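You operate a simulated robot arm through the tools that you are given. There is no shell and no other tool. Be economical: measure what you need, move in short steps, check, and stop when the job is done.

Carry out the task below with a simulated robot arm. There is one attempt and no reset: what you move stays moved.

TASK
Take the red stop pin from the top of the steel bench and put it on the white sticker sheet there. Then put one of the sockets from the top of the steel bench on the black-sealed bearing.
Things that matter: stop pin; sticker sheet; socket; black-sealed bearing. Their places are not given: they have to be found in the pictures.

It is judged by the outcome, as a careful person would: the job done as asked, and still so three seconds after it is handed in. It fails if anything else is knocked over, pushed out of place, dropped, spilled or broken.

THE ROBOT
A 7-joint arm with a two-finger parallel gripper, fixed in place. Base frame: the origin is at the foot of the arm, x ahead of it, y to its left, z up; the work surface is at about z = 0. Lengths are in m, angles in degrees, forces in N, time in s.
With the tool pointing down near the work surface it reaches from about 0.24 to 0.62 m from the base axis. Its first joint turns from -66.0 to 66.0 degrees. Payload 2.6 kg.
Tool frame: the origin (TCP) lies between the finger pads and is the grasp point; the fingertips stand 0.03 m ahead of it; z points along the fingers, y is the line along which they close. The gripper opens to 0.094 m. The fingers are 0.028 m wide and 0.01 m thick; the gripper's body (0.05 by 0.096 m) begins 0.055 m behind the TCP.
Orientation is that of the tool frame in the base frame, as a unit quaternion [x, y, z, w]. With the fingers straight down and closing along the base's y, the tool's x points along the base's -x, its y along +y and its z along -z.

THE INTERFACE
- The arm moves only by the tool drive_tool. Its argument "plan" is a list of rows, each a list of 3 entries, a list of its own where there are three numbers: the turn, a rotation vector about the base's x, y, z in degrees, then the shift along the base's x, y, z in mm, then the closure, from 0 (fully open) to 1 (shut). In form: [[[ax, ay, az], [tx, ty, tz], fingers], ...]. A call has 1 to 10 rows; each row shifts and turns the commanded pose from where the row before left it. A row lasts 0.2 s, in which the tool goes at most 0.05 m and 8.6 degrees; a call with a longer step from one row to the next is refused whole, and so is a gripper value outside its range. A pose out of reach is approached as far as the arm can. The call stops where the force on the tool passes 40 N (or 10 N more than at its start, if that is more) or the arm is blocked; 0.2 s more then pass. The fingers move at their own pace (about 0.072 m/s each) and stop on an object; they squeeze with about 28 N. The grip force told is the motor's: it shows also when the fingers shut on nothing. Time passes only in rows, and 0.2 s behind the last, so rows that do not move let the fingers close. It gives the time, the measured TCP pose, the force on the tool (base axes), the opening and the grip force at its end, in the units of the frame above (readings bear some noise), and new pictures: "pictures" is both (left out), scene, wrist or none.
- Cameras (640 x 400 px; columns grow to the right, rows downward): "scene" is fixed at [0.0291, 0.4224, 0.5703]; the picture's right is [-0.83, -0.55, 0.00], its down [-0.29, 0.43, -0.86] and it looks along [0.47, -0.71, -0.52] (base axes); focal length 340 px, centre (320, 200). "wrist" rides on the gripper at [-0.037, 0, -0.058] in the tool frame; the picture's right is [0.00, -1.00, 0.00], its down [0.97, 0.00, -0.24] and it looks along [0.24, 0.00, 0.97] (tool axes); focal length 218 px, centre (320, 200).
- locate(camera, pixels): for up to 12 pixels [column, row] of the newest picture of that camera ("zoom" is the newest enlarged one), the place [x, y, z] in the base frame of the surface seen there, good to about 0.003 m. No time passes.
- close_up(camera, box): a new picture of the part [left, top, right, bottom] of that camera's present view, enlarged. No time passes.
- job_done(): hands the job in; it is judged then, once.

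Work in short steps. Measure before you move; look again where a grasp or a placing could have gone wrong, and mend it. You have 80 turns and 120 pictures in all, the two below and enlarged ones among them. Open the gripper and draw the arm clear of the work before you hand the job in, unless the task says otherwise; then end with one line.

The tools are called after "Call:" as a command line: name --argument value ..., lists and objects as JSON in quotes. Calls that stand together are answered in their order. drive_tool: Moves the arm, as the interface text tells. Its arguments: {"type":"object","properties":{"plan":{"type":"array"},"pictures":{"type":"string","enum":["both","scene","wrist","none"]}},"required":["plan"]} The other tools are called the same way: locate (camera, pixels) gives the place of the surface under pixels of a picture; close_up (camera, box) takes an enlarged picture of a part of a camera's view; job_done () hands the job in.

At the start:

```text
time: 0.0
tool_pos: [0.3352, -0.161, 0.2796]
tool_rot: [0.001, 1.0, 0.0, 0.0]
ft_force: [1.1, 0.6, -0.1]
gripper_width: 0.0941
finger_force: 0.1
```

scene: 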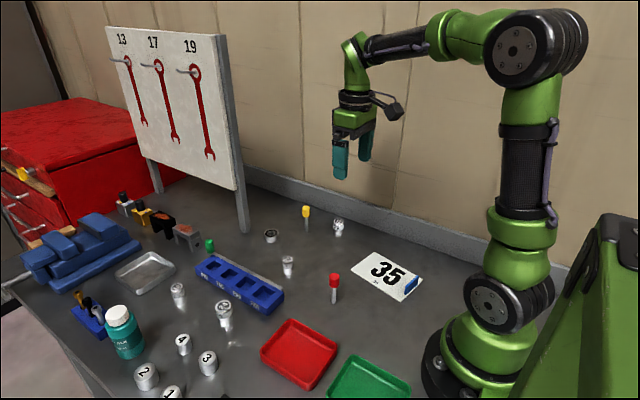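
wrist: 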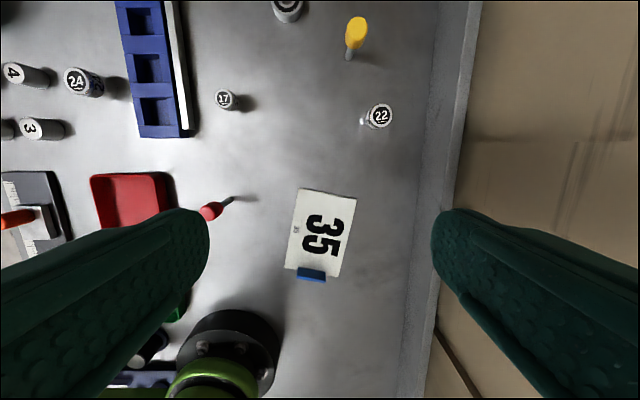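

The red pin appears at scene (334,285), the white sheet at (385,275), and a possible bearing at (271,236). I'll zoom in and measure.

Call:
close_up --camera "scene" --box '[220, 190, 440, 328]'

Call:
close_up --camera "scene" --box '[70, 180, 310, 330]'

Call:
close_up --camera "wrist" --box '[180, 0, 440, 300]'

Call:
locate --camera "scene" --pixels '[[334, 276], [334, 285], [333, 301], [385, 270], [271, 233], [288, 260], [338, 222], [223, 305], [178, 288], [306, 210]]'

Call:
locate --camera "wrist" --pixels '[[302, 191], [354, 200], [340, 276], [287, 268], [212, 211], [230, 199], [311, 275], [225, 99], [380, 115], [288, 8], [355, 32]]'

```text
2.90 times, centred on (330, 259) of scene
```

zoom: 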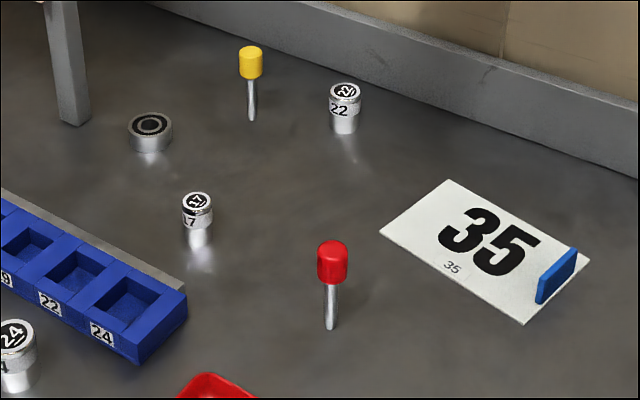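

```text
2.67 times, centred on (190, 255) of scene
```

zoom: 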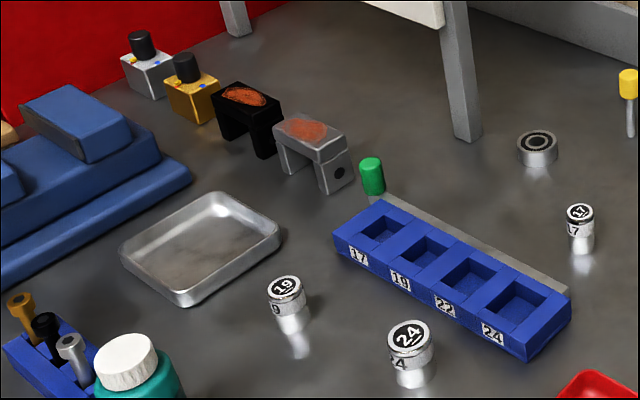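

```text
1.33 times, centred on (310, 150) of wrist
```

zoom: 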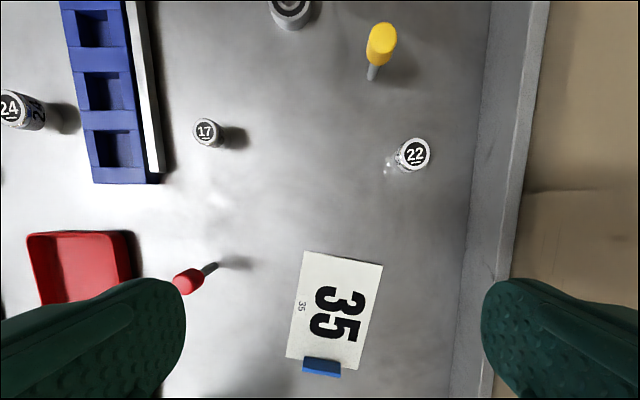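

```text
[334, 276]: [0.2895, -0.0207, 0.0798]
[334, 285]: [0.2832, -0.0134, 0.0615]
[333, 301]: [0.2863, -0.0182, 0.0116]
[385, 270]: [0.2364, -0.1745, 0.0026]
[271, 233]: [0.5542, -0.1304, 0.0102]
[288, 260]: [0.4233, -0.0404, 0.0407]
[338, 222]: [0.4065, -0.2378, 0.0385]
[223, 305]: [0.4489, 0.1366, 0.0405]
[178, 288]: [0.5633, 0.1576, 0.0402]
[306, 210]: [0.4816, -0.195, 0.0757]
```

```text
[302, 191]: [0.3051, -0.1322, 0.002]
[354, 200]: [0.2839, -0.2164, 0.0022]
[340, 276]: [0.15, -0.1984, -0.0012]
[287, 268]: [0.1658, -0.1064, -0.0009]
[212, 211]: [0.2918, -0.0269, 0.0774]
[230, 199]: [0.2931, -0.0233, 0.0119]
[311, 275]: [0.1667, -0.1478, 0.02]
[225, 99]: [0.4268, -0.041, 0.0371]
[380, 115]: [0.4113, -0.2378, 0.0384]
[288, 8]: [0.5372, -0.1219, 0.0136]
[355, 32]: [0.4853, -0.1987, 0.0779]
```

Call:
close_up --camera "scene" --box '[305, 260, 365, 310]'

Call:
locate --camera "zoom" --pixels '[[320, 150], [240, 200], [370, 200]]'

Call:
close_up --camera "scene" --box '[250, 220, 300, 285]'

```text
8.00 times, centred on (335, 285) of scene
```

zoom: 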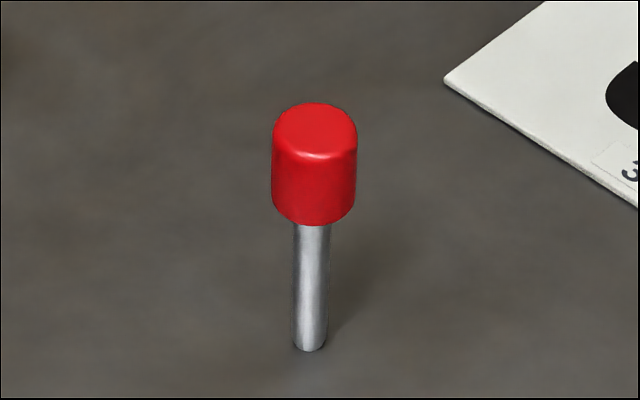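

```text
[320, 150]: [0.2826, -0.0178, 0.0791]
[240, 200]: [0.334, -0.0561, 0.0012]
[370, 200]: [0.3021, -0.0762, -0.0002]
```

```text
6.15 times, centred on (275, 252) of scene
```

zoom: 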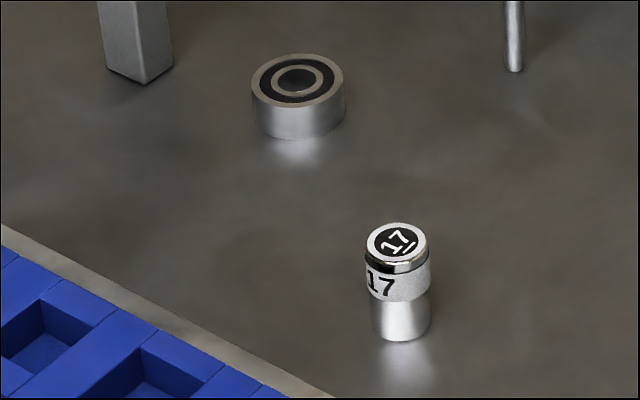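

Call:
locate --camera "scene" --pixels '[[292, 321], [336, 344], [245, 232], [232, 170], [265, 356], [380, 217], [350, 207], [283, 300], [278, 306], [411, 285], [306, 231], [268, 242]]'

Call:
locate --camera "wrist" --pixels '[[172, 180], [165, 175], [432, 120], [440, 110], [455, 110], [203, 215], [212, 205], [220, 211], [188, 130]]'

```text
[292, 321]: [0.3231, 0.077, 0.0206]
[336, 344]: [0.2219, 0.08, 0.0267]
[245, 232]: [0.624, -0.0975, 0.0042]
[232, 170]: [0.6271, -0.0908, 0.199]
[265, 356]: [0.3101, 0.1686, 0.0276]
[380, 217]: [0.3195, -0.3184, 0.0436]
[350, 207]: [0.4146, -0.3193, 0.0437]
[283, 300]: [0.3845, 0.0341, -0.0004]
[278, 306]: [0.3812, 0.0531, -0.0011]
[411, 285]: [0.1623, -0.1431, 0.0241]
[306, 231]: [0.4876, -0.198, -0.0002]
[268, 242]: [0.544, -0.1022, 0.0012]
```

```text
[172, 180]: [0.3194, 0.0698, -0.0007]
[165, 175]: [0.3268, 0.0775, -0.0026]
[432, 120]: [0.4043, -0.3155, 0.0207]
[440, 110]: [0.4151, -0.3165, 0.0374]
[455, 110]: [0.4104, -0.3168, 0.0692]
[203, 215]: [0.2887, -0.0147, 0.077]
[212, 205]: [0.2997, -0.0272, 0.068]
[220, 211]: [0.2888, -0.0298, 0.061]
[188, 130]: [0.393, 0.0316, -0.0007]
```

Pin head is near (0.287, -0.021), top at z≈0.085. I'll move above it with the fingers half open.

Call:
drive_tool --plan '[[[0, 0, 0], [-12, 35, -20], 0.4], [[0, 0, 0], [-12, 35, -30], 0.4], [[0, 0, 0], [-12, 35, -35], 0.4], [[0, 0, 0], [-12, 35, -35], 0.4], [[0, 0, 0], [0, 0, 0], 0.4]]'

```text
refused: row 3 steps farther than a row can; nothing moved
```

Call:
drive_tool --plan '[[[0, 0, 0], [-10, 28, -22], 0.4], [[0, 0, 0], [-10, 28, -27], 0.4], [[0, 0, 0], [-10, 28, -27], 0.4], [[0, 0, 0], [-9, 28, -27], 0.4], [[0, 0, 0], [-9, 28, -27], 0.4], [[0, 0, 0], [0, 0, 0], 0.4]]'

```text
time: 1.4
tool_pos: [0.289, -0.0204, 0.1513]
tool_rot: [0.0, 1.0, -0.001, 0.001]
ft_force: [0.1, -0.1, 0.1]
gripper_width: 0.0563
finger_force: 0.0
```

scene: 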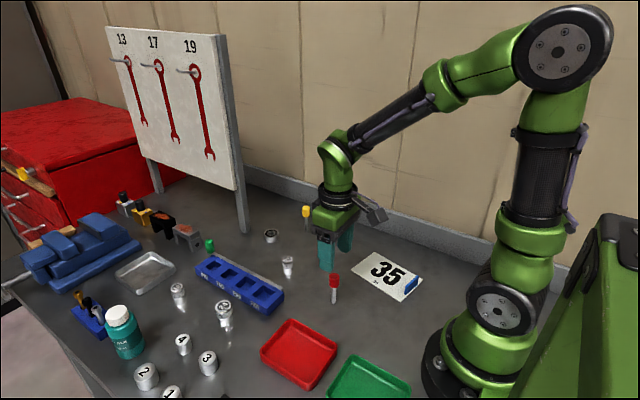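
wrist: 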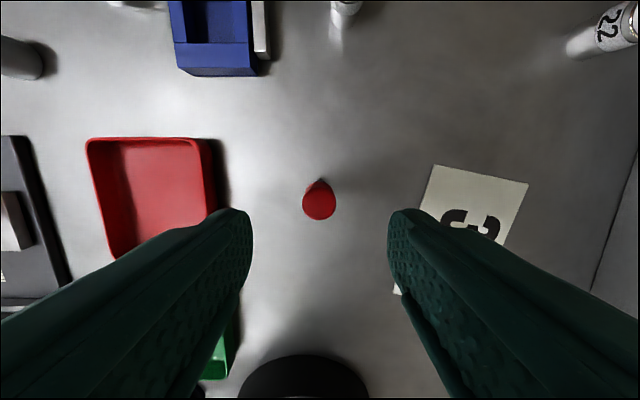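

Call:
locate --camera "wrist" --pixels '[[319, 192], [319, 203], [319, 216], [304, 203], [335, 203]]'

```text
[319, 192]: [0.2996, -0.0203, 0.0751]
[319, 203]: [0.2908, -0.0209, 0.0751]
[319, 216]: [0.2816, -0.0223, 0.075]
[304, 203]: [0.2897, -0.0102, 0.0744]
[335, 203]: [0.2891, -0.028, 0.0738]
```

The pin is centred between the fingers at (0.290, -0.020). I'll descend to z=0.062 and close.

Call:
drive_tool --plan '[[[0, 0, 0], [1, 0, -30], 0.4], [[0, 0, 0], [0, 0, -30], 0.4], [[0, 0, 0], [0, 0, -20], 0.4], [[0, 0, 0], [0, 0, -9], 0.4], [[0, 0, 0], [0, 0, 0], 0.6], [[0, 0, 0], [0, 0, 0], 0.8], [[0, 0, 0], [0, 0, 0], 0.85], [[0, 0, 0], [0, 0, 0], 0.85]]'

```text
time: 3.2
tool_pos: [0.2882, -0.0214, 0.0619]
tool_rot: [0.0, 1.0, 0.0, 0.0]
ft_force: [-0.3, -0.2, 0.2]
gripper_width: 0.0206
finger_force: 28.0
```

scene: 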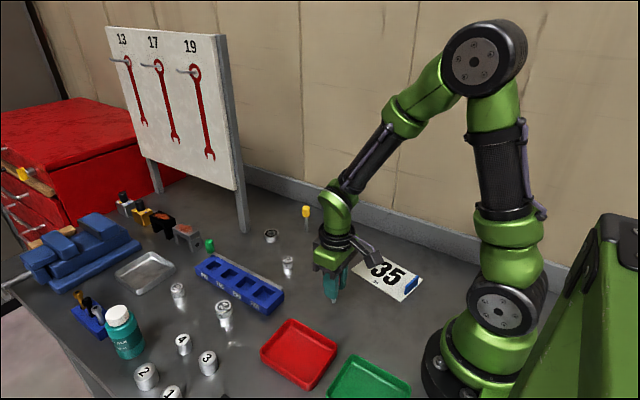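
wrist: 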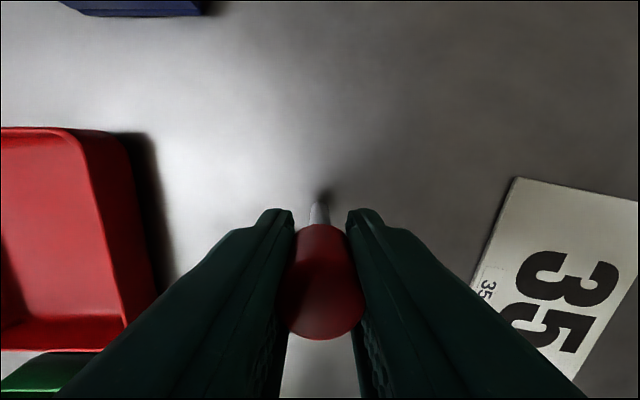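

Gripped (20.6 mm). Lift and carry toward the sheet centre (~0.234, -0.164).

Call:
drive_tool --plan '[[[0, 0, 0], [0, 0, 20], 0.85], [[0, 0, 0], [0, 0, 30], 0.85], [[0, 0, 0], [-10, -28, 0], 0.85], [[0, 0, 0], [-11, -29, 0], 0.85], [[0, 0, 0], [-11, -29, 0], 0.85], [[0, 0, 0], [-11, -29, 0], 0.85], [[0, 0, 0], [-11, -28, 0], 0.85], [[0, 0, 0], [0, 0, 0], 0.85]]'

```text
time: 5.0
tool_pos: [0.2349, -0.1647, 0.1103]
tool_rot: [0.0, 1.0, 0.0, 0.0]
ft_force: [-0.4, -0.1, -0.2]
gripper_width: 0.0206
finger_force: 28.3
```

scene: 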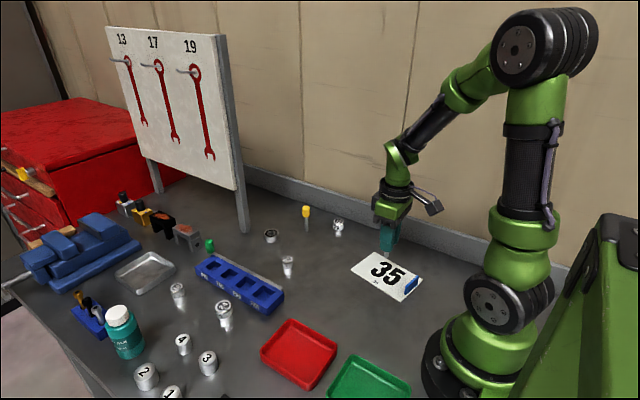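
wrist: 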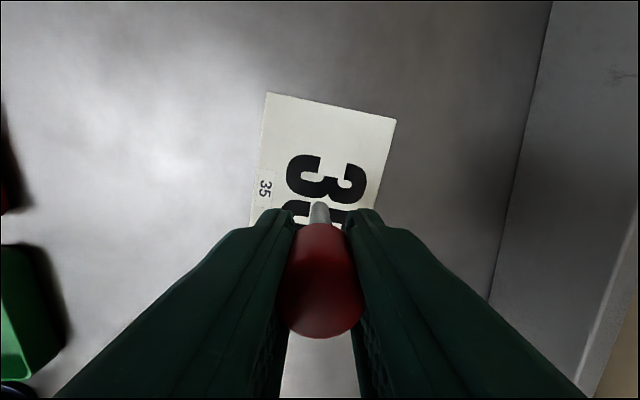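

Pin over the sheet. Lower to just above it, checking force.

Call:
drive_tool --plan '[[[0, 0, 0], [0, 0, -25], 0.85], [[0, 0, 0], [0, 0, -15], 0.85], [[0, 0, 0], [0, 0, -5], 0.85], [[0, 0, 0], [0, 0, 0], 0.85]]'

Call:
close_up --camera "scene" --box '[350, 225, 430, 305]'

```text
time: 6.0
tool_pos: [0.234, -0.1632, 0.0665]
tool_rot: [-0.001, 1.0, 0.0, -0.001]
ft_force: [0.1, 0.2, 0.2]
gripper_width: 0.0207
finger_force: 27.8
```

scene: 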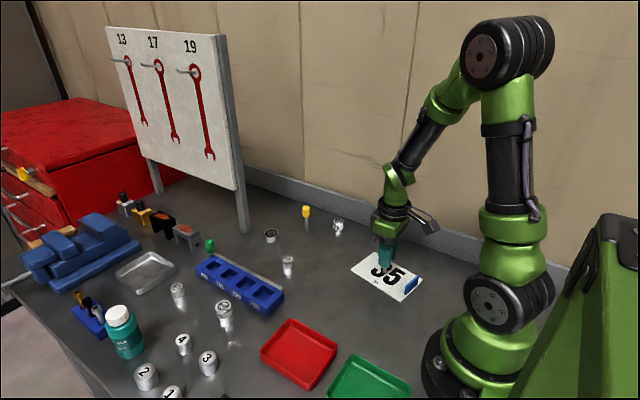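
wrist: 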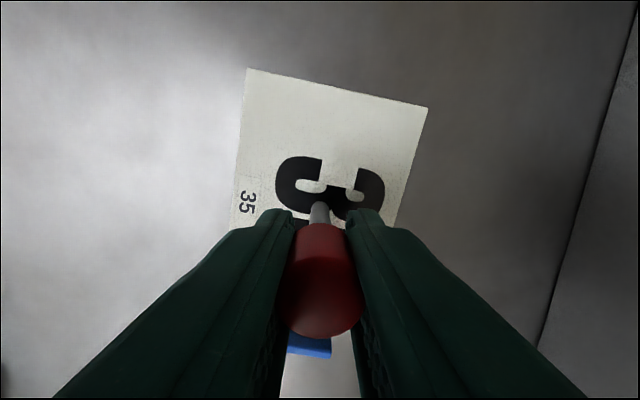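

```text
5.00 times, centred on (390, 265) of scene
```

zoom: 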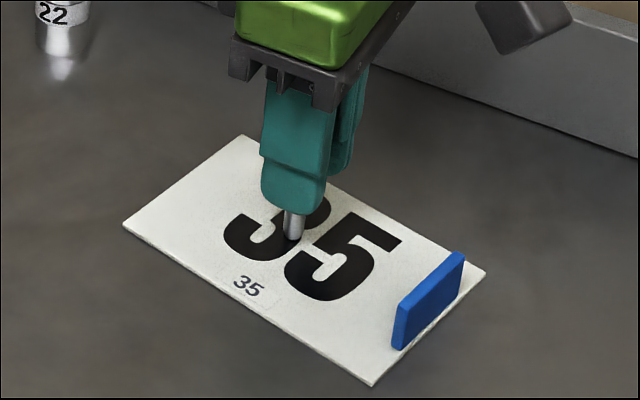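

Still slightly above. Lower by single millimetres.

Call:
drive_tool --plan '[[[0, 0, 0], [0, 0, -1], 0.85], [[0, 0, 0], [0, 0, -1], 0.85], [[0, 0, 0], [0, 0, -1], 0.85], [[0, 0, 0], [0, 0, 0], 0.85]]' --pictures "none"

```text
time: 7.0
tool_pos: [0.2352, -0.1646, 0.0631]
tool_rot: [0.0, 1.0, -0.001, 0.001]
ft_force: [-1.1, 0.0, 17.0]
gripper_width: 0.0207
finger_force: 27.9
```

Contact at 17 N; ease up a little before release.

Call:
drive_tool --plan '[[[0, 0, 0], [0, 0, 0.6], 0.85], [[0, 0, 0], [0, 0, 0], 0.85]]' --pictures "none"

```text
time: 7.6
tool_pos: [0.235, -0.1648, 0.0627]
tool_rot: [-0.001, 1.0, 0.0, 0.001]
ft_force: [3.9, -1.5, 10.1]
gripper_width: 0.0206
finger_force: 27.7
```

Call:
drive_tool --plan '[[[0, 0, 0], [0, 0, 0.6], 0.85], [[0, 0, 0], [0, 0, 0], 0.85]]' --pictures "none"

```text
time: 8.2
tool_pos: [0.2333, -0.1633, 0.0635]
tool_rot: [0.0, 1.0, -0.001, -0.001]
ft_force: [0.5, -1.9, 4.7]
gripper_width: 0.0205
finger_force: 28.2
```

Call:
drive_tool --plan '[[[0, 0, 0], [0, 0, 0.4], 0.85], [[0, 0, 0], [0, 0, 0], 0.75], [[0, 0, 0], [0, 0, 0], 0.7], [[0, 0, 0], [0, 0, 0], 0.6], [[0, 0, 0], [0, 0, 0], 0.5], [[0, 0, 0], [0, 0, 0], 0.5]]'

Call:
close_up --camera "scene" --box '[350, 225, 430, 305]'

```text
time: 9.6
tool_pos: [0.2339, -0.1634, 0.0644]
tool_rot: [-0.002, 1.0, 0.0, 0.0]
ft_force: [-0.2, 0.4, 0.6]
gripper_width: 0.047
finger_force: 0.1
```

scene: 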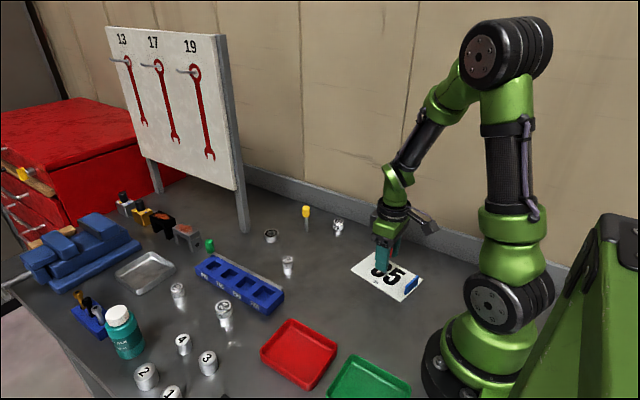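
wrist: 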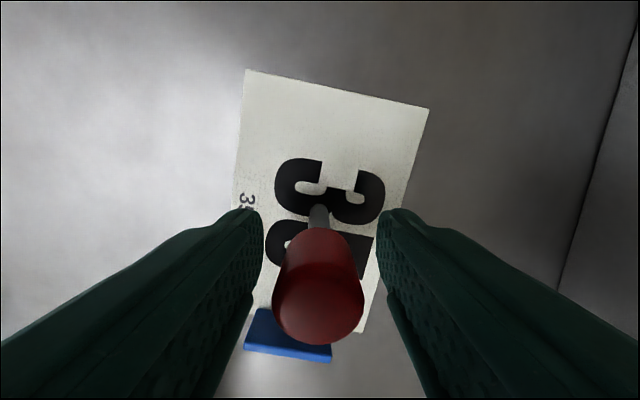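

```text
5.00 times, centred on (390, 265) of scene
```

zoom: 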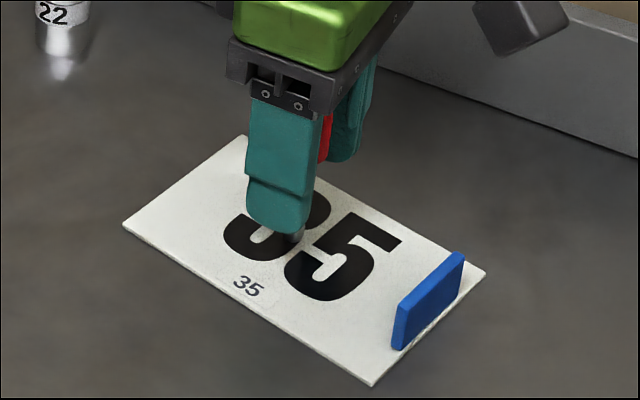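

The pin stands. Open a little wider and go straight up.

Call:
drive_tool --plan '[[[0, 0, 0], [0, 0, 0], 0.3], [[0, 0, 0], [0, 0, 10], 0.3], [[0, 0, 0], [0, 0, 30], 0.3], [[0, 0, 0], [0, 0, 40], 0.3], [[0, 0, 0], [0, 0, 20], 0.3], [[0, 0, 0], [0, 0, 0], 0.3]]'

Call:
close_up --camera "scene" --box '[350, 225, 430, 305]'

```text
time: 11.0
tool_pos: [0.2357, -0.1635, 0.1655]
tool_rot: [0.0, 1.0, 0.0, 0.0]
ft_force: [0.1, 0.0, 0.8]
gripper_width: 0.0656
finger_force: 0.0
```

scene: 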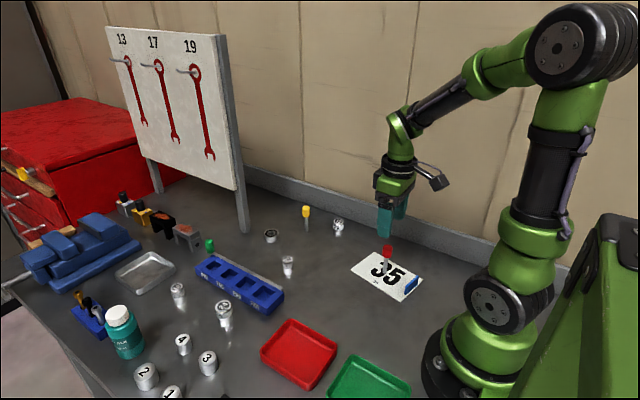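
wrist: 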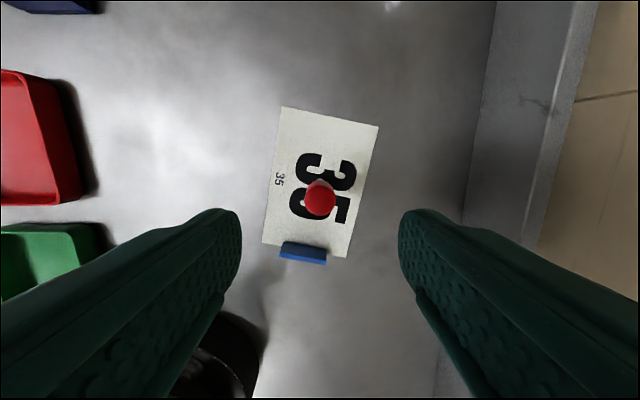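

```text
5.00 times, centred on (390, 265) of scene
```

zoom: 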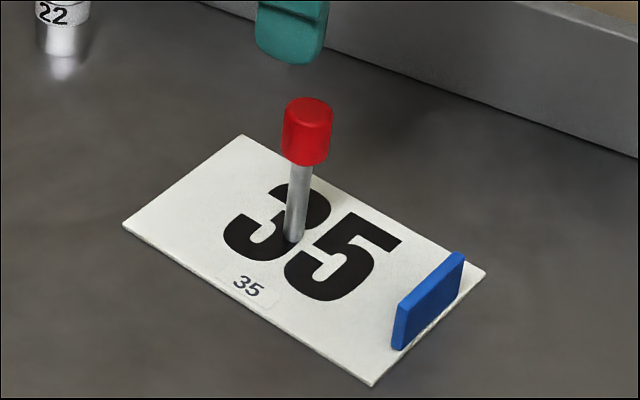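

Pin stands upright on the sheet. Now move above the 22 socket near (0.410, -0.238).

Call:
drive_tool --plan '[[[0, 0, 0], [30, -12, 0], 0.4], [[0, 0, 0], [36, -15, 0], 0.4], [[0, 0, 0], [36, -16, 0], 0.4], [[0, 0, 0], [36, -16, 0], 0.4], [[0, 0, 0], [36, -16, 0], 0.4], [[0, 0, 0], [0, 0, 0], 0.4]]'

Call:
close_up --camera "wrist" --box '[240, 100, 440, 240]'

```text
time: 12.4
tool_pos: [0.4081, -0.2423, 0.1628]
tool_rot: [0.0, 1.0, 0.0, -0.001]
ft_force: [-0.3, 0.2, -0.5]
gripper_width: 0.0562
finger_force: 0.0
```

scene: 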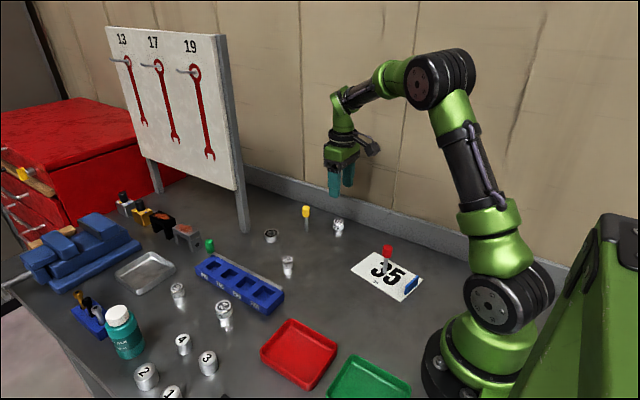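
wrist: 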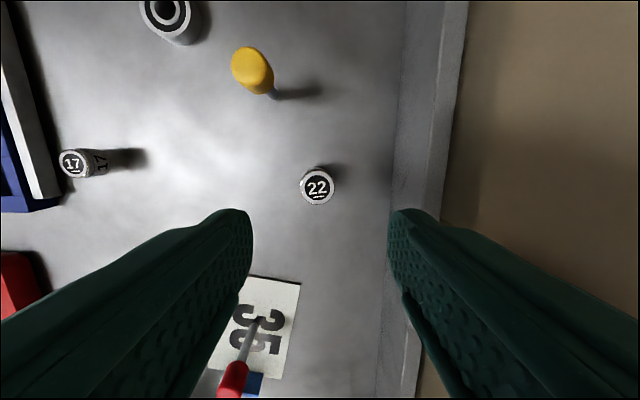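

```text
2.86 times, centred on (340, 170) of wrist
```

zoom: 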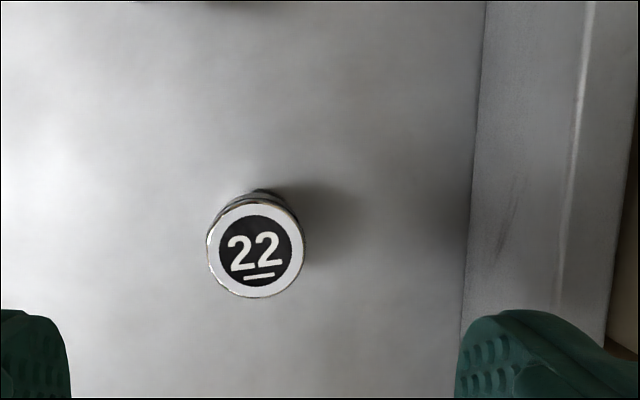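

Call:
locate --camera "wrist" --pixels '[[317, 187], [303, 187], [332, 187], [317, 173], [317, 202], [170, 12], [253, 65], [393, 190], [410, 190]]'

```text
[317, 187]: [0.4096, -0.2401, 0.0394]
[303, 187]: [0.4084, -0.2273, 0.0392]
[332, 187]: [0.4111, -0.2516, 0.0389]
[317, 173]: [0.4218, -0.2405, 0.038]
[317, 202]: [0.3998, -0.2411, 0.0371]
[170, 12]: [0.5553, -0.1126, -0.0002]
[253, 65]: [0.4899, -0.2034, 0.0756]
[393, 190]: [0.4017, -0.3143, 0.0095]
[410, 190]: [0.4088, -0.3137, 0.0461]
```

Call:
locate --camera "scene" --pixels '[[372, 149], [366, 142], [378, 150], [340, 155], [348, 180], [333, 185]]'

Call:
close_up --camera "scene" --box '[300, 90, 420, 250]'

```text
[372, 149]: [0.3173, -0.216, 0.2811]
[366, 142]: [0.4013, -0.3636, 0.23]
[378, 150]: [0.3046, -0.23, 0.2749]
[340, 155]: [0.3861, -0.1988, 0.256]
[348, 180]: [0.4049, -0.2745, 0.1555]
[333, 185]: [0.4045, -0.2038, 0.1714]
```

```text
2.50 times, centred on (360, 170) of scene
```

zoom: 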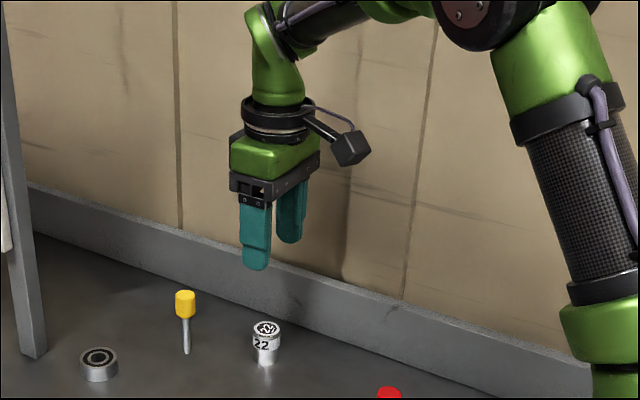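

The attachment points toward -x, away from the wall; socket centre (0.410, -0.240). Descend and grasp.

Call:
drive_tool --plan '[[[0, 0, 0], [1, 1, -35], 0.4], [[0, 0, 0], [1, 1, -35], 0.4], [[0, 0, 0], [0, 0, -30], 0.4], [[0, 0, 0], [0, 0, -20], 0.4], [[0, 0, 0], [0, 0, -6], 0.4], [[0, 0, 0], [0, 0, 0], 0.5], [[0, 0, 0], [0, 0, 0], 0.65], [[0, 0, 0], [0, 0, 0], 0.8], [[0, 0, 0], [0, 0, 0], 0.8]]'

```text
time: 14.4
tool_pos: [0.411, -0.2372, 0.0383]
tool_rot: [0.0, 1.0, 0.0, 0.0]
ft_force: [0.5, -0.2, -0.9]
gripper_width: 0.0293
finger_force: 28.3
```

scene: 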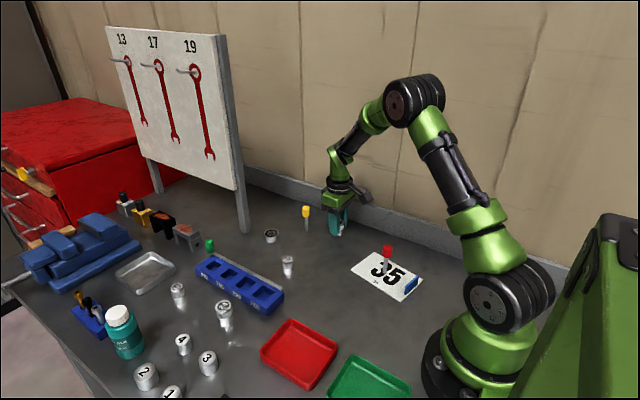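
wrist: 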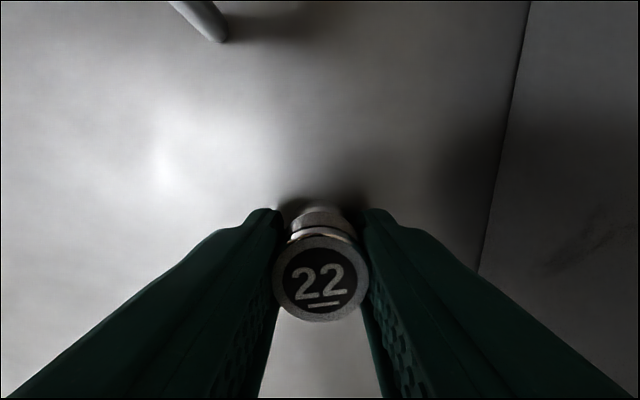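

Gripped (29 mm). Lift high and move toward the bearing, stopping short to measure it.

Call:
drive_tool --plan '[[[0, 0, 0], [0, 0, 25], 0.8], [[0, 0, 0], [0, 0, 40], 0.8], [[0, 0, 0], [0, 0, 45], 0.8], [[0, 0, 0], [0, 0, 15], 0.8], [[0, 0, 0], [10, 36, 0], 0.8], [[0, 0, 0], [20, 38, 0], 0.8], [[0, 0, 0], [30, 36, 0], 0.8], [[0, 0, 0], [30, 0, 0], 0.8], [[0, 0, 0], [0, 0, 0], 0.8]]'

Call:
close_up --camera "wrist" --box '[240, 90, 400, 220]'

```text
time: 16.4
tool_pos: [0.5008, -0.1271, 0.1638]
tool_rot: [0.0, 1.0, 0.001, 0.0]
ft_force: [-0.4, 0.1, 0.8]
gripper_width: 0.0188
finger_force: 0.0
```

scene: 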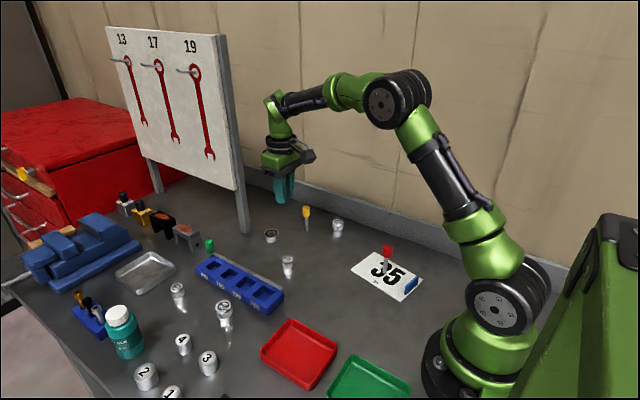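
wrist: 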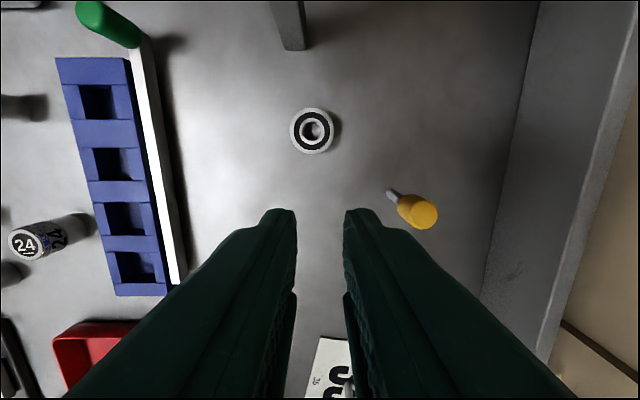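

```text
3.08 times, centred on (320, 155) of wrist
```

zoom: 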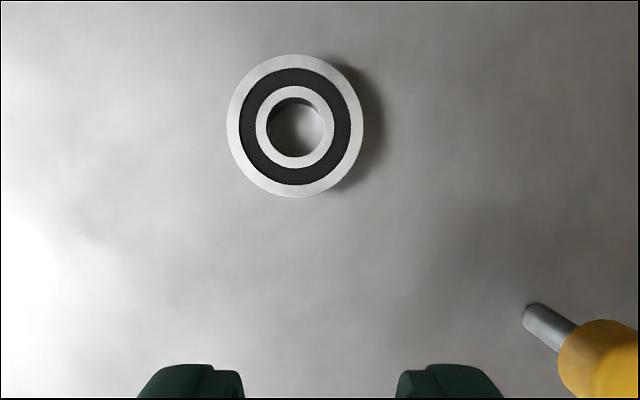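

The fingers closed to 18.8 mm: the socket slipped out and is still at scene (338,226). Check its state and measure the bearing while here.

Call:
close_up --camera "scene" --box '[300, 200, 370, 250]'

Call:
locate --camera "wrist" --pixels '[[292, 131], [331, 131], [312, 111], [312, 151], [300, 131], [311, 116], [311, 145], [298, 45], [313, 131]]'

Call:
locate --camera "scene" --pixels '[[338, 222], [338, 233]]'

```text
8.00 times, centred on (335, 225) of scene
```

zoom: 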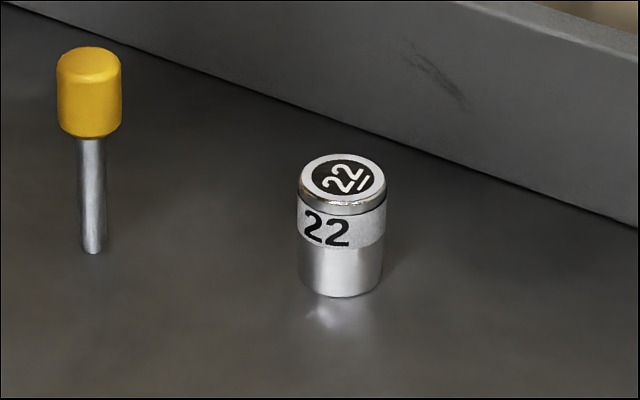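

```text
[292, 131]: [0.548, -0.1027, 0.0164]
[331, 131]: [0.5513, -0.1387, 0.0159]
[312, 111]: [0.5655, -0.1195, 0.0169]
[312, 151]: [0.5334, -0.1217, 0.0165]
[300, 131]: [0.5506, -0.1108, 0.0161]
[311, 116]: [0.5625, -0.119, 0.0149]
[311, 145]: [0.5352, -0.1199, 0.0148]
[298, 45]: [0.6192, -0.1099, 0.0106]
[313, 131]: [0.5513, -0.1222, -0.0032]
```

```text
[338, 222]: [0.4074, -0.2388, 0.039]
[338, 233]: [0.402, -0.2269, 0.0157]
```

Socket still upright at ~(0.409, -0.239); bearing centre (0.550, -0.121), top z≈0.016. Go back above the socket for a deeper, firmer grip.

Call:
drive_tool --plan '[[[0, 0, 0], [-30, 0, 0], 0.4], [[0, 0, 0], [-30, -36, 0], 0.4], [[0, 0, 0], [-20, -38, 0], 0.4], [[0, 0, 0], [-11, -37, 0], 0.4], [[0, 0, 0], [0, 0, -30], 0.4], [[0, 0, 0], [0, 0, 0], 0.4]]' --pictures "wrist"

Call:
close_up --camera "wrist" --box '[240, 100, 400, 260]'

Call:
locate --camera "wrist" --pixels '[[319, 180], [319, 205], [319, 195]]'

```text
time: 17.8
tool_pos: [0.4105, -0.238, 0.1338]
tool_rot: [-0.001, 1.0, 0.0, 0.0]
ft_force: [-0.1, 0.0, 0.5]
gripper_width: 0.0561
finger_force: 0.1
```

wrist: 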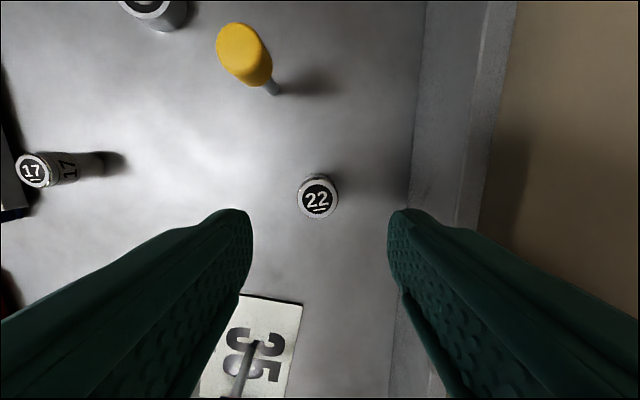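

```text
2.50 times, centred on (320, 180) of wrist
```

zoom: 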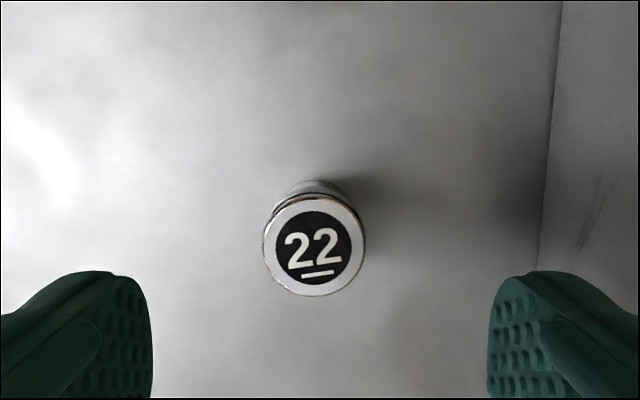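

```text
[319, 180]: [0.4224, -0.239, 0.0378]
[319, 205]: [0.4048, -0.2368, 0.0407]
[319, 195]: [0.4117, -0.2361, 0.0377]
```

Call:
drive_tool --plan '[[[0, 0, 0], [0, -0.5, -35], 0.4], [[0, 0, 0], [0, 0, -35], 0.4], [[0, 0, 0], [0, 0, -25], 0.4], [[0, 0, 0], [0, 0, -5.5], 0.4], [[0, 0, 0], [0, 0, 0], 0.6], [[0, 0, 0], [0, 0, 0], 0.8], [[0, 0, 0], [0, 0, 0], 1.0], [[0, 0, 0], [0, 0, 0], 1.0], [[0, 0, 0], [0, 0, 0], 1.0]]' --pictures "wrist"

```text
time: 19.8
tool_pos: [0.4103, -0.2378, 0.0332]
tool_rot: [0.001, 1.0, 0.0, 0.0]
ft_force: [-0.2, -0.4, 0.4]
gripper_width: 0.0292
finger_force: 28.1
```

wrist: 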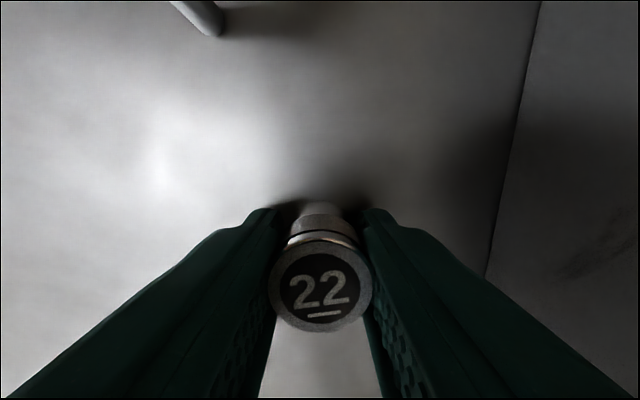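

Lift slowly and check.

Call:
drive_tool --plan '[[[0, 0, 0], [0, 0, 2], 1.0], [[0, 0, 0], [0, 0, 3], 1.0], [[0, 0, 0], [0, 0, 5], 1.0], [[0, 0, 0], [0, 0, 5], 1.0], [[0, 0, 0], [0, 0, 0], 1.0]]' --pictures "wrist"

Call:
close_up --camera "scene" --box '[300, 190, 380, 250]'

```text
time: 21.0
tool_pos: [0.4088, -0.2382, 0.0473]
tool_rot: [-0.001, 1.0, 0.001, 0.001]
ft_force: [-0.3, -0.1, -1.4]
gripper_width: 0.0293
finger_force: 28.1
```

wrist: 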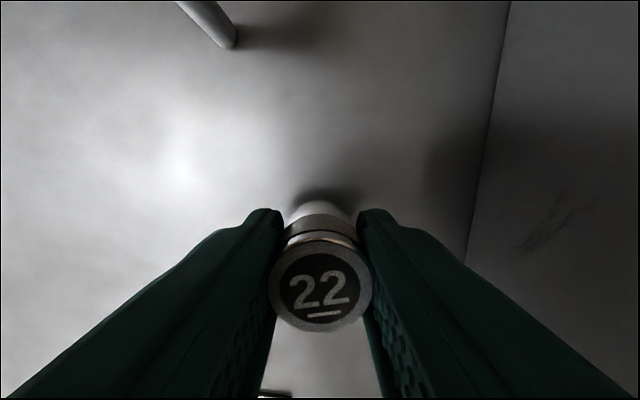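

```text
6.67 times, centred on (340, 220) of scene
```

zoom: 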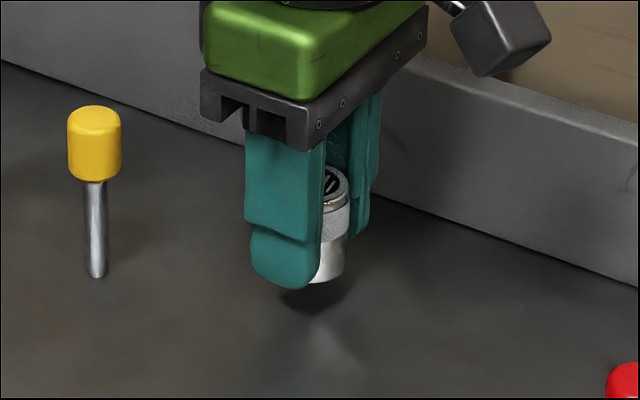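

Held. Continue lift to ~0.105 and go sideways away from the yellow pin.

Call:
drive_tool --plan '[[[0, 0, 0], [0, 0, 10], 1.0], [[0, 0, 0], [0, 0, 15], 1.0], [[0, 0, 0], [0, 0, 15], 1.0], [[0, 0, 0], [0, 0, 15], 1.0], [[0, 0, 0], [0, 15, 0], 1.0], [[0, 0, 0], [0, 25, 0], 1.0], [[0, 0, 0], [0, 25, 0], 1.0], [[0, 0, 0], [0, 25, 0], 1.0], [[0, 0, 0], [0, 20, 0], 1.0], [[0, 0, 0], [0, 7, 0], 1.0]]' --pictures "wrist"

```text
time: 23.2
tool_pos: [0.4078, -0.1214, 0.1035]
tool_rot: [0.0, 1.0, 0.0, 0.0]
ft_force: [-0.2, -0.8, -1.7]
gripper_width: 0.0293
finger_force: 27.7
```

wrist: 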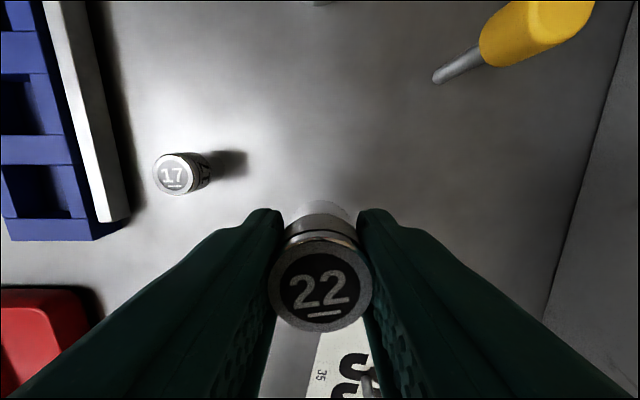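

Call:
drive_tool --plan '[[[0, 0, 0], [12, 0, 0], 1.0], [[0, 0, 0], [25, 0, 0], 1.0], [[0, 0, 0], [25, 0, 0], 1.0], [[0, 0, 0], [25, 0, 0], 1.0], [[0, 0, 0], [25, 0, 0], 1.0], [[0, 0, 0], [18, 0, 0], 1.0], [[0, 0, 0], [8, 0, 0], 1.0], [[0, 0, 0], [0, 0, 0], 1.0]]'

Call:
locate --camera "wrist" --pixels '[[320, 287], [320, 255], [320, 320], [280, 287], [360, 287]]'

Call:
close_up --camera "scene" --box '[230, 180, 320, 250]'

```text
time: 25.0
tool_pos: [0.548, -0.1219, 0.1002]
tool_rot: [0.0, 1.0, 0.001, 0.0]
ft_force: [0.3, 1.5, -0.9]
gripper_width: 0.0291
finger_force: 27.6
```

scene: 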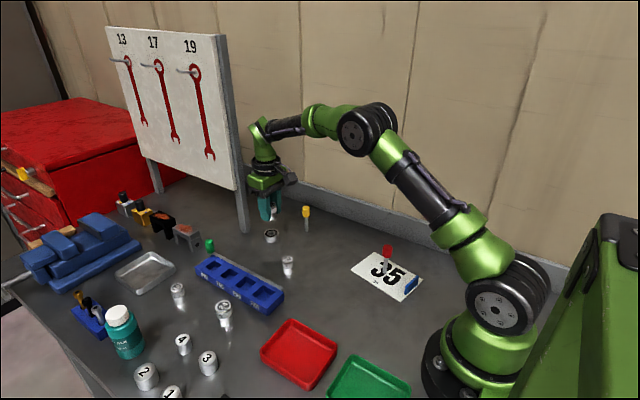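
wrist: 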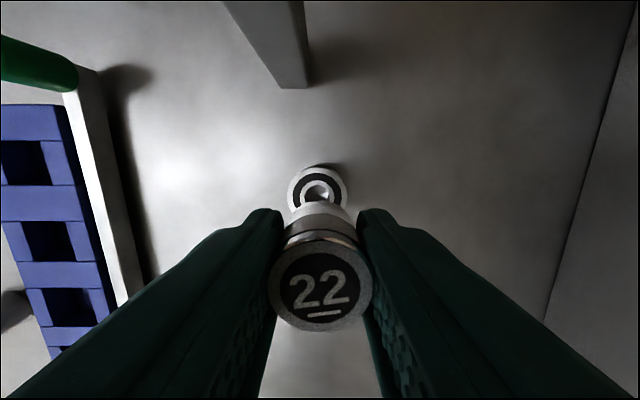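

```text
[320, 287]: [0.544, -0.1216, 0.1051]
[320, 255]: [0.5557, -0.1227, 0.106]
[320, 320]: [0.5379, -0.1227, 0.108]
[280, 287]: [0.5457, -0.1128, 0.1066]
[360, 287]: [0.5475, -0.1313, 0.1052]
```

```text
5.71 times, centred on (275, 215) of scene
```

zoom: 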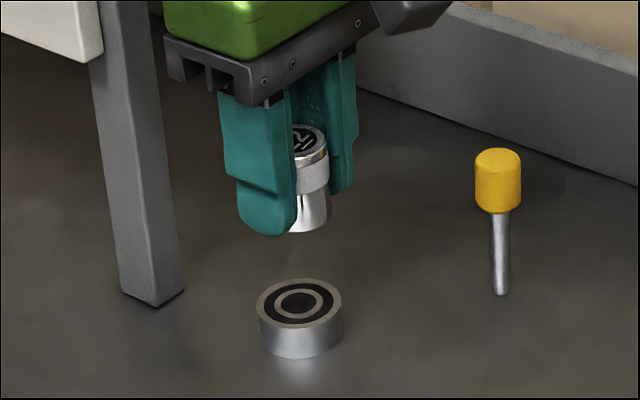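

Call:
locate --camera "wrist" --pixels '[[318, 172], [291, 190], [345, 190], [305, 185], [330, 185]]'

Call:
close_up --camera "wrist" --box '[270, 150, 370, 250]'

Call:
locate --camera "scene" --pixels '[[272, 230], [266, 233], [278, 233], [271, 236]]'

```text
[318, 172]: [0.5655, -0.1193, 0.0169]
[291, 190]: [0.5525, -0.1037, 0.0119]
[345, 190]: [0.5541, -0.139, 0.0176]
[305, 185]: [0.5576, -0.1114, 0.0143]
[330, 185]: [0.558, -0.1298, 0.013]
```

```text
4.00 times, centred on (320, 200) of wrist
```

zoom: 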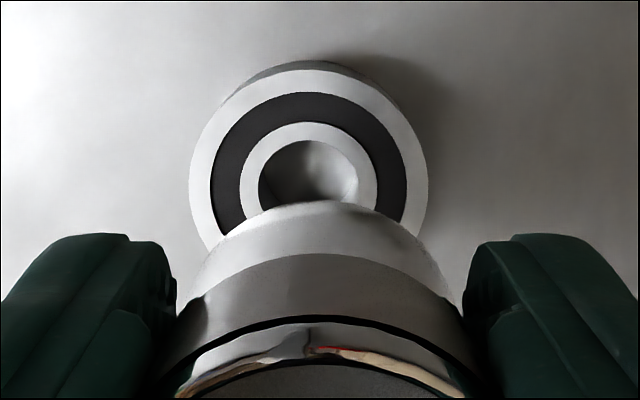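

```text
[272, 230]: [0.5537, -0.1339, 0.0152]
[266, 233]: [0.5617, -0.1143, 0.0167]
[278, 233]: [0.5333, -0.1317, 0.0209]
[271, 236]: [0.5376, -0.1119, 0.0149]
```

Aligned within ~2 mm. Descend to just above the bearing top (expected contact at TCP z≈0.049).

Call:
drive_tool --plan '[[[0, 0, 0], [2, 1, -10], 1.0], [[0, 0, 0], [0, 0, -15], 1.0], [[0, 0, 0], [0, 0, -13], 1.0], [[0, 0, 0], [0, 0, -7], 1.0], [[0, 0, 0], [0, 0, 0], 1.0]]'

Call:
close_up --camera "scene" --box '[230, 190, 320, 260]'

```text
time: 26.2
tool_pos: [0.5495, -0.1193, 0.0576]
tool_rot: [0.001, 1.0, 0.0, 0.0]
ft_force: [0.0, 0.1, -0.1]
gripper_width: 0.0292
finger_force: 27.6
```

scene: 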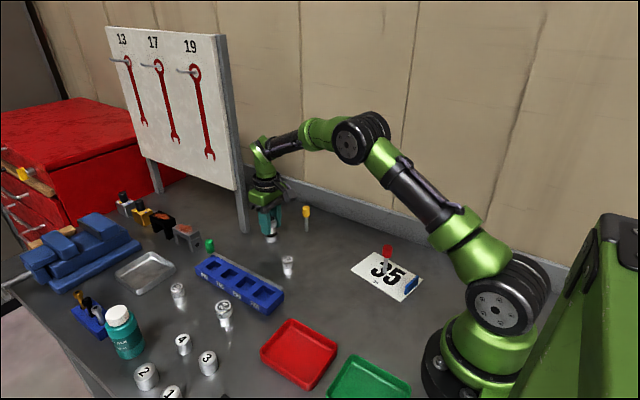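
wrist: 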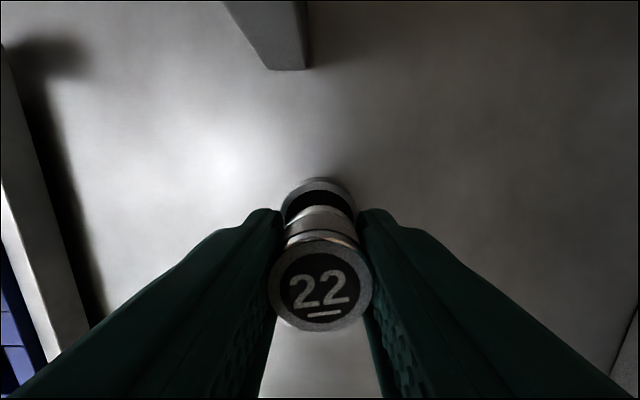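

```text
5.71 times, centred on (275, 225) of scene
```

zoom: 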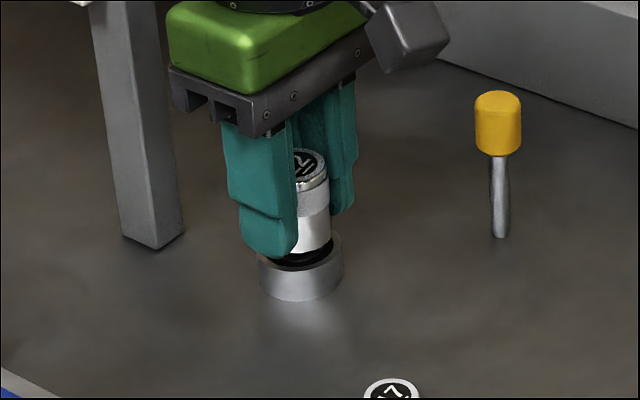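

Well aligned; lower the rest in small steps.

Call:
drive_tool --plan '[[[0, 0, 0], [0, 0, -3], 1.0], [[0, 0, 0], [0, 0, -2], 1.0], [[0, 0, 0], [0, 0, -1], 1.0], [[0, 0, 0], [0, 0, 0], 1.0]]' --pictures "none"

```text
time: 27.2
tool_pos: [0.549, -0.1201, 0.0526]
tool_rot: [-0.001, 1.0, -0.001, 0.0]
ft_force: [0.3, -0.1, -0.1]
gripper_width: 0.0294
finger_force: 27.6
```

Call:
drive_tool --plan '[[[0, 0, 0], [0, 0, -1], 1.0], [[0, 0, 0], [0, 0, -1], 1.0], [[0, 0, 0], [0, 0, 0], 1.0]]' --pictures "wrist"

Call:
close_up --camera "scene" --box '[250, 210, 300, 260]'

```text
time: 28.0
tool_pos: [0.5496, -0.1199, 0.0504]
tool_rot: [0.0, 1.0, 0.0, 0.001]
ft_force: [-2.5, 1.2, 10.1]
gripper_width: 0.0294
finger_force: 27.5
```

wrist: 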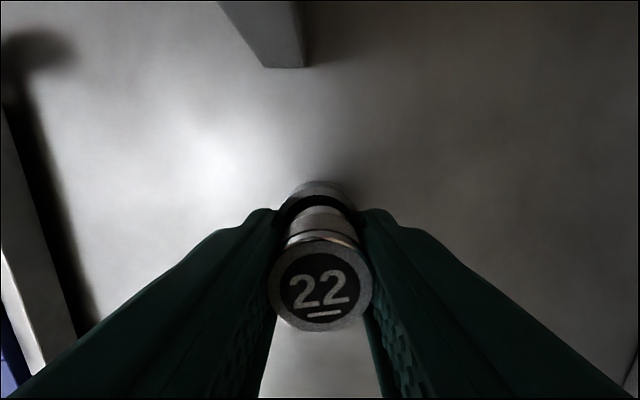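

```text
8.00 times, centred on (275, 235) of scene
```

zoom: 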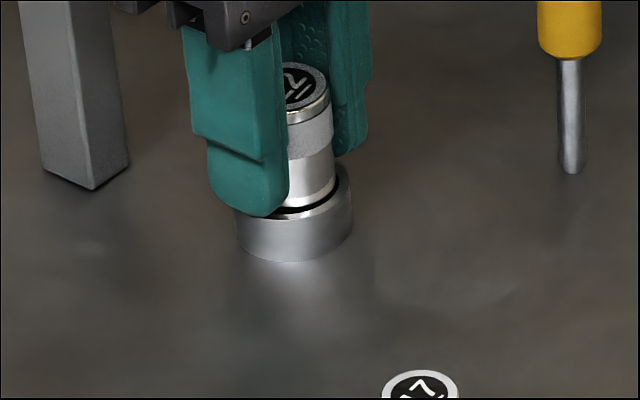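

Seated (10 N). Ease slightly and release slowly.

Call:
drive_tool --plan '[[[0, 0, 0], [0, 0, 0.7], 1.0], [[0, 0, 0], [0, 0, 0], 1.0], [[0, 0, 0], [0, 0, 0], 0.65], [[0, 0, 0], [0, 0, 0], 0.55], [[0, 0, 0], [0, 0, 0], 0.4], [[0, 0, 0], [0, 0, 0], 0.4]]'

Call:
close_up --camera "scene" --box '[250, 210, 300, 260]'

```text
time: 29.4
tool_pos: [0.5498, -0.1206, 0.0499]
tool_rot: [0.0, 1.0, 0.0, 0.0]
ft_force: [-0.7, 0.3, 0.1]
gripper_width: 0.0565
finger_force: 0.1
```

scene: 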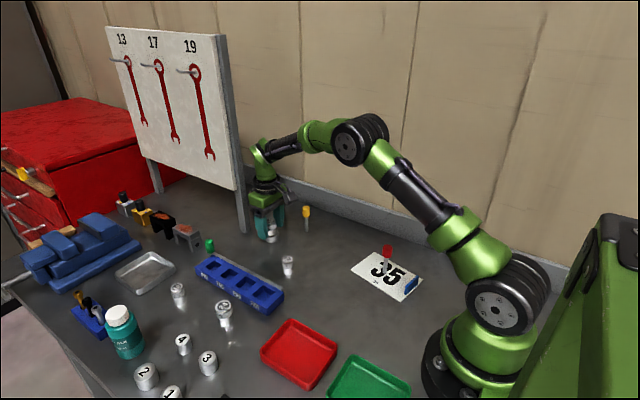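
wrist: 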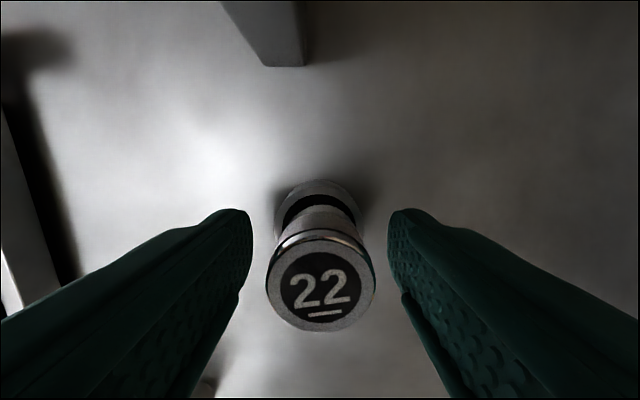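

```text
8.00 times, centred on (275, 235) of scene
```

zoom: 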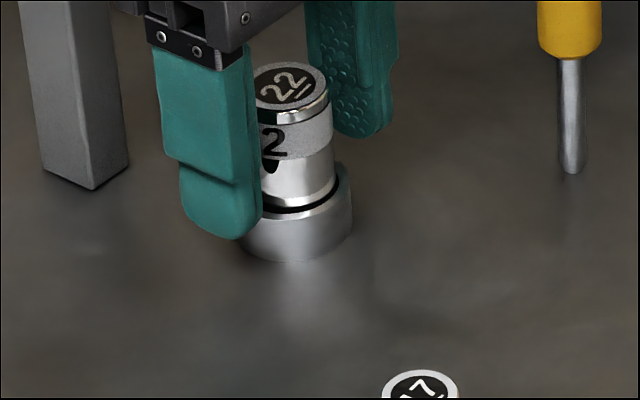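

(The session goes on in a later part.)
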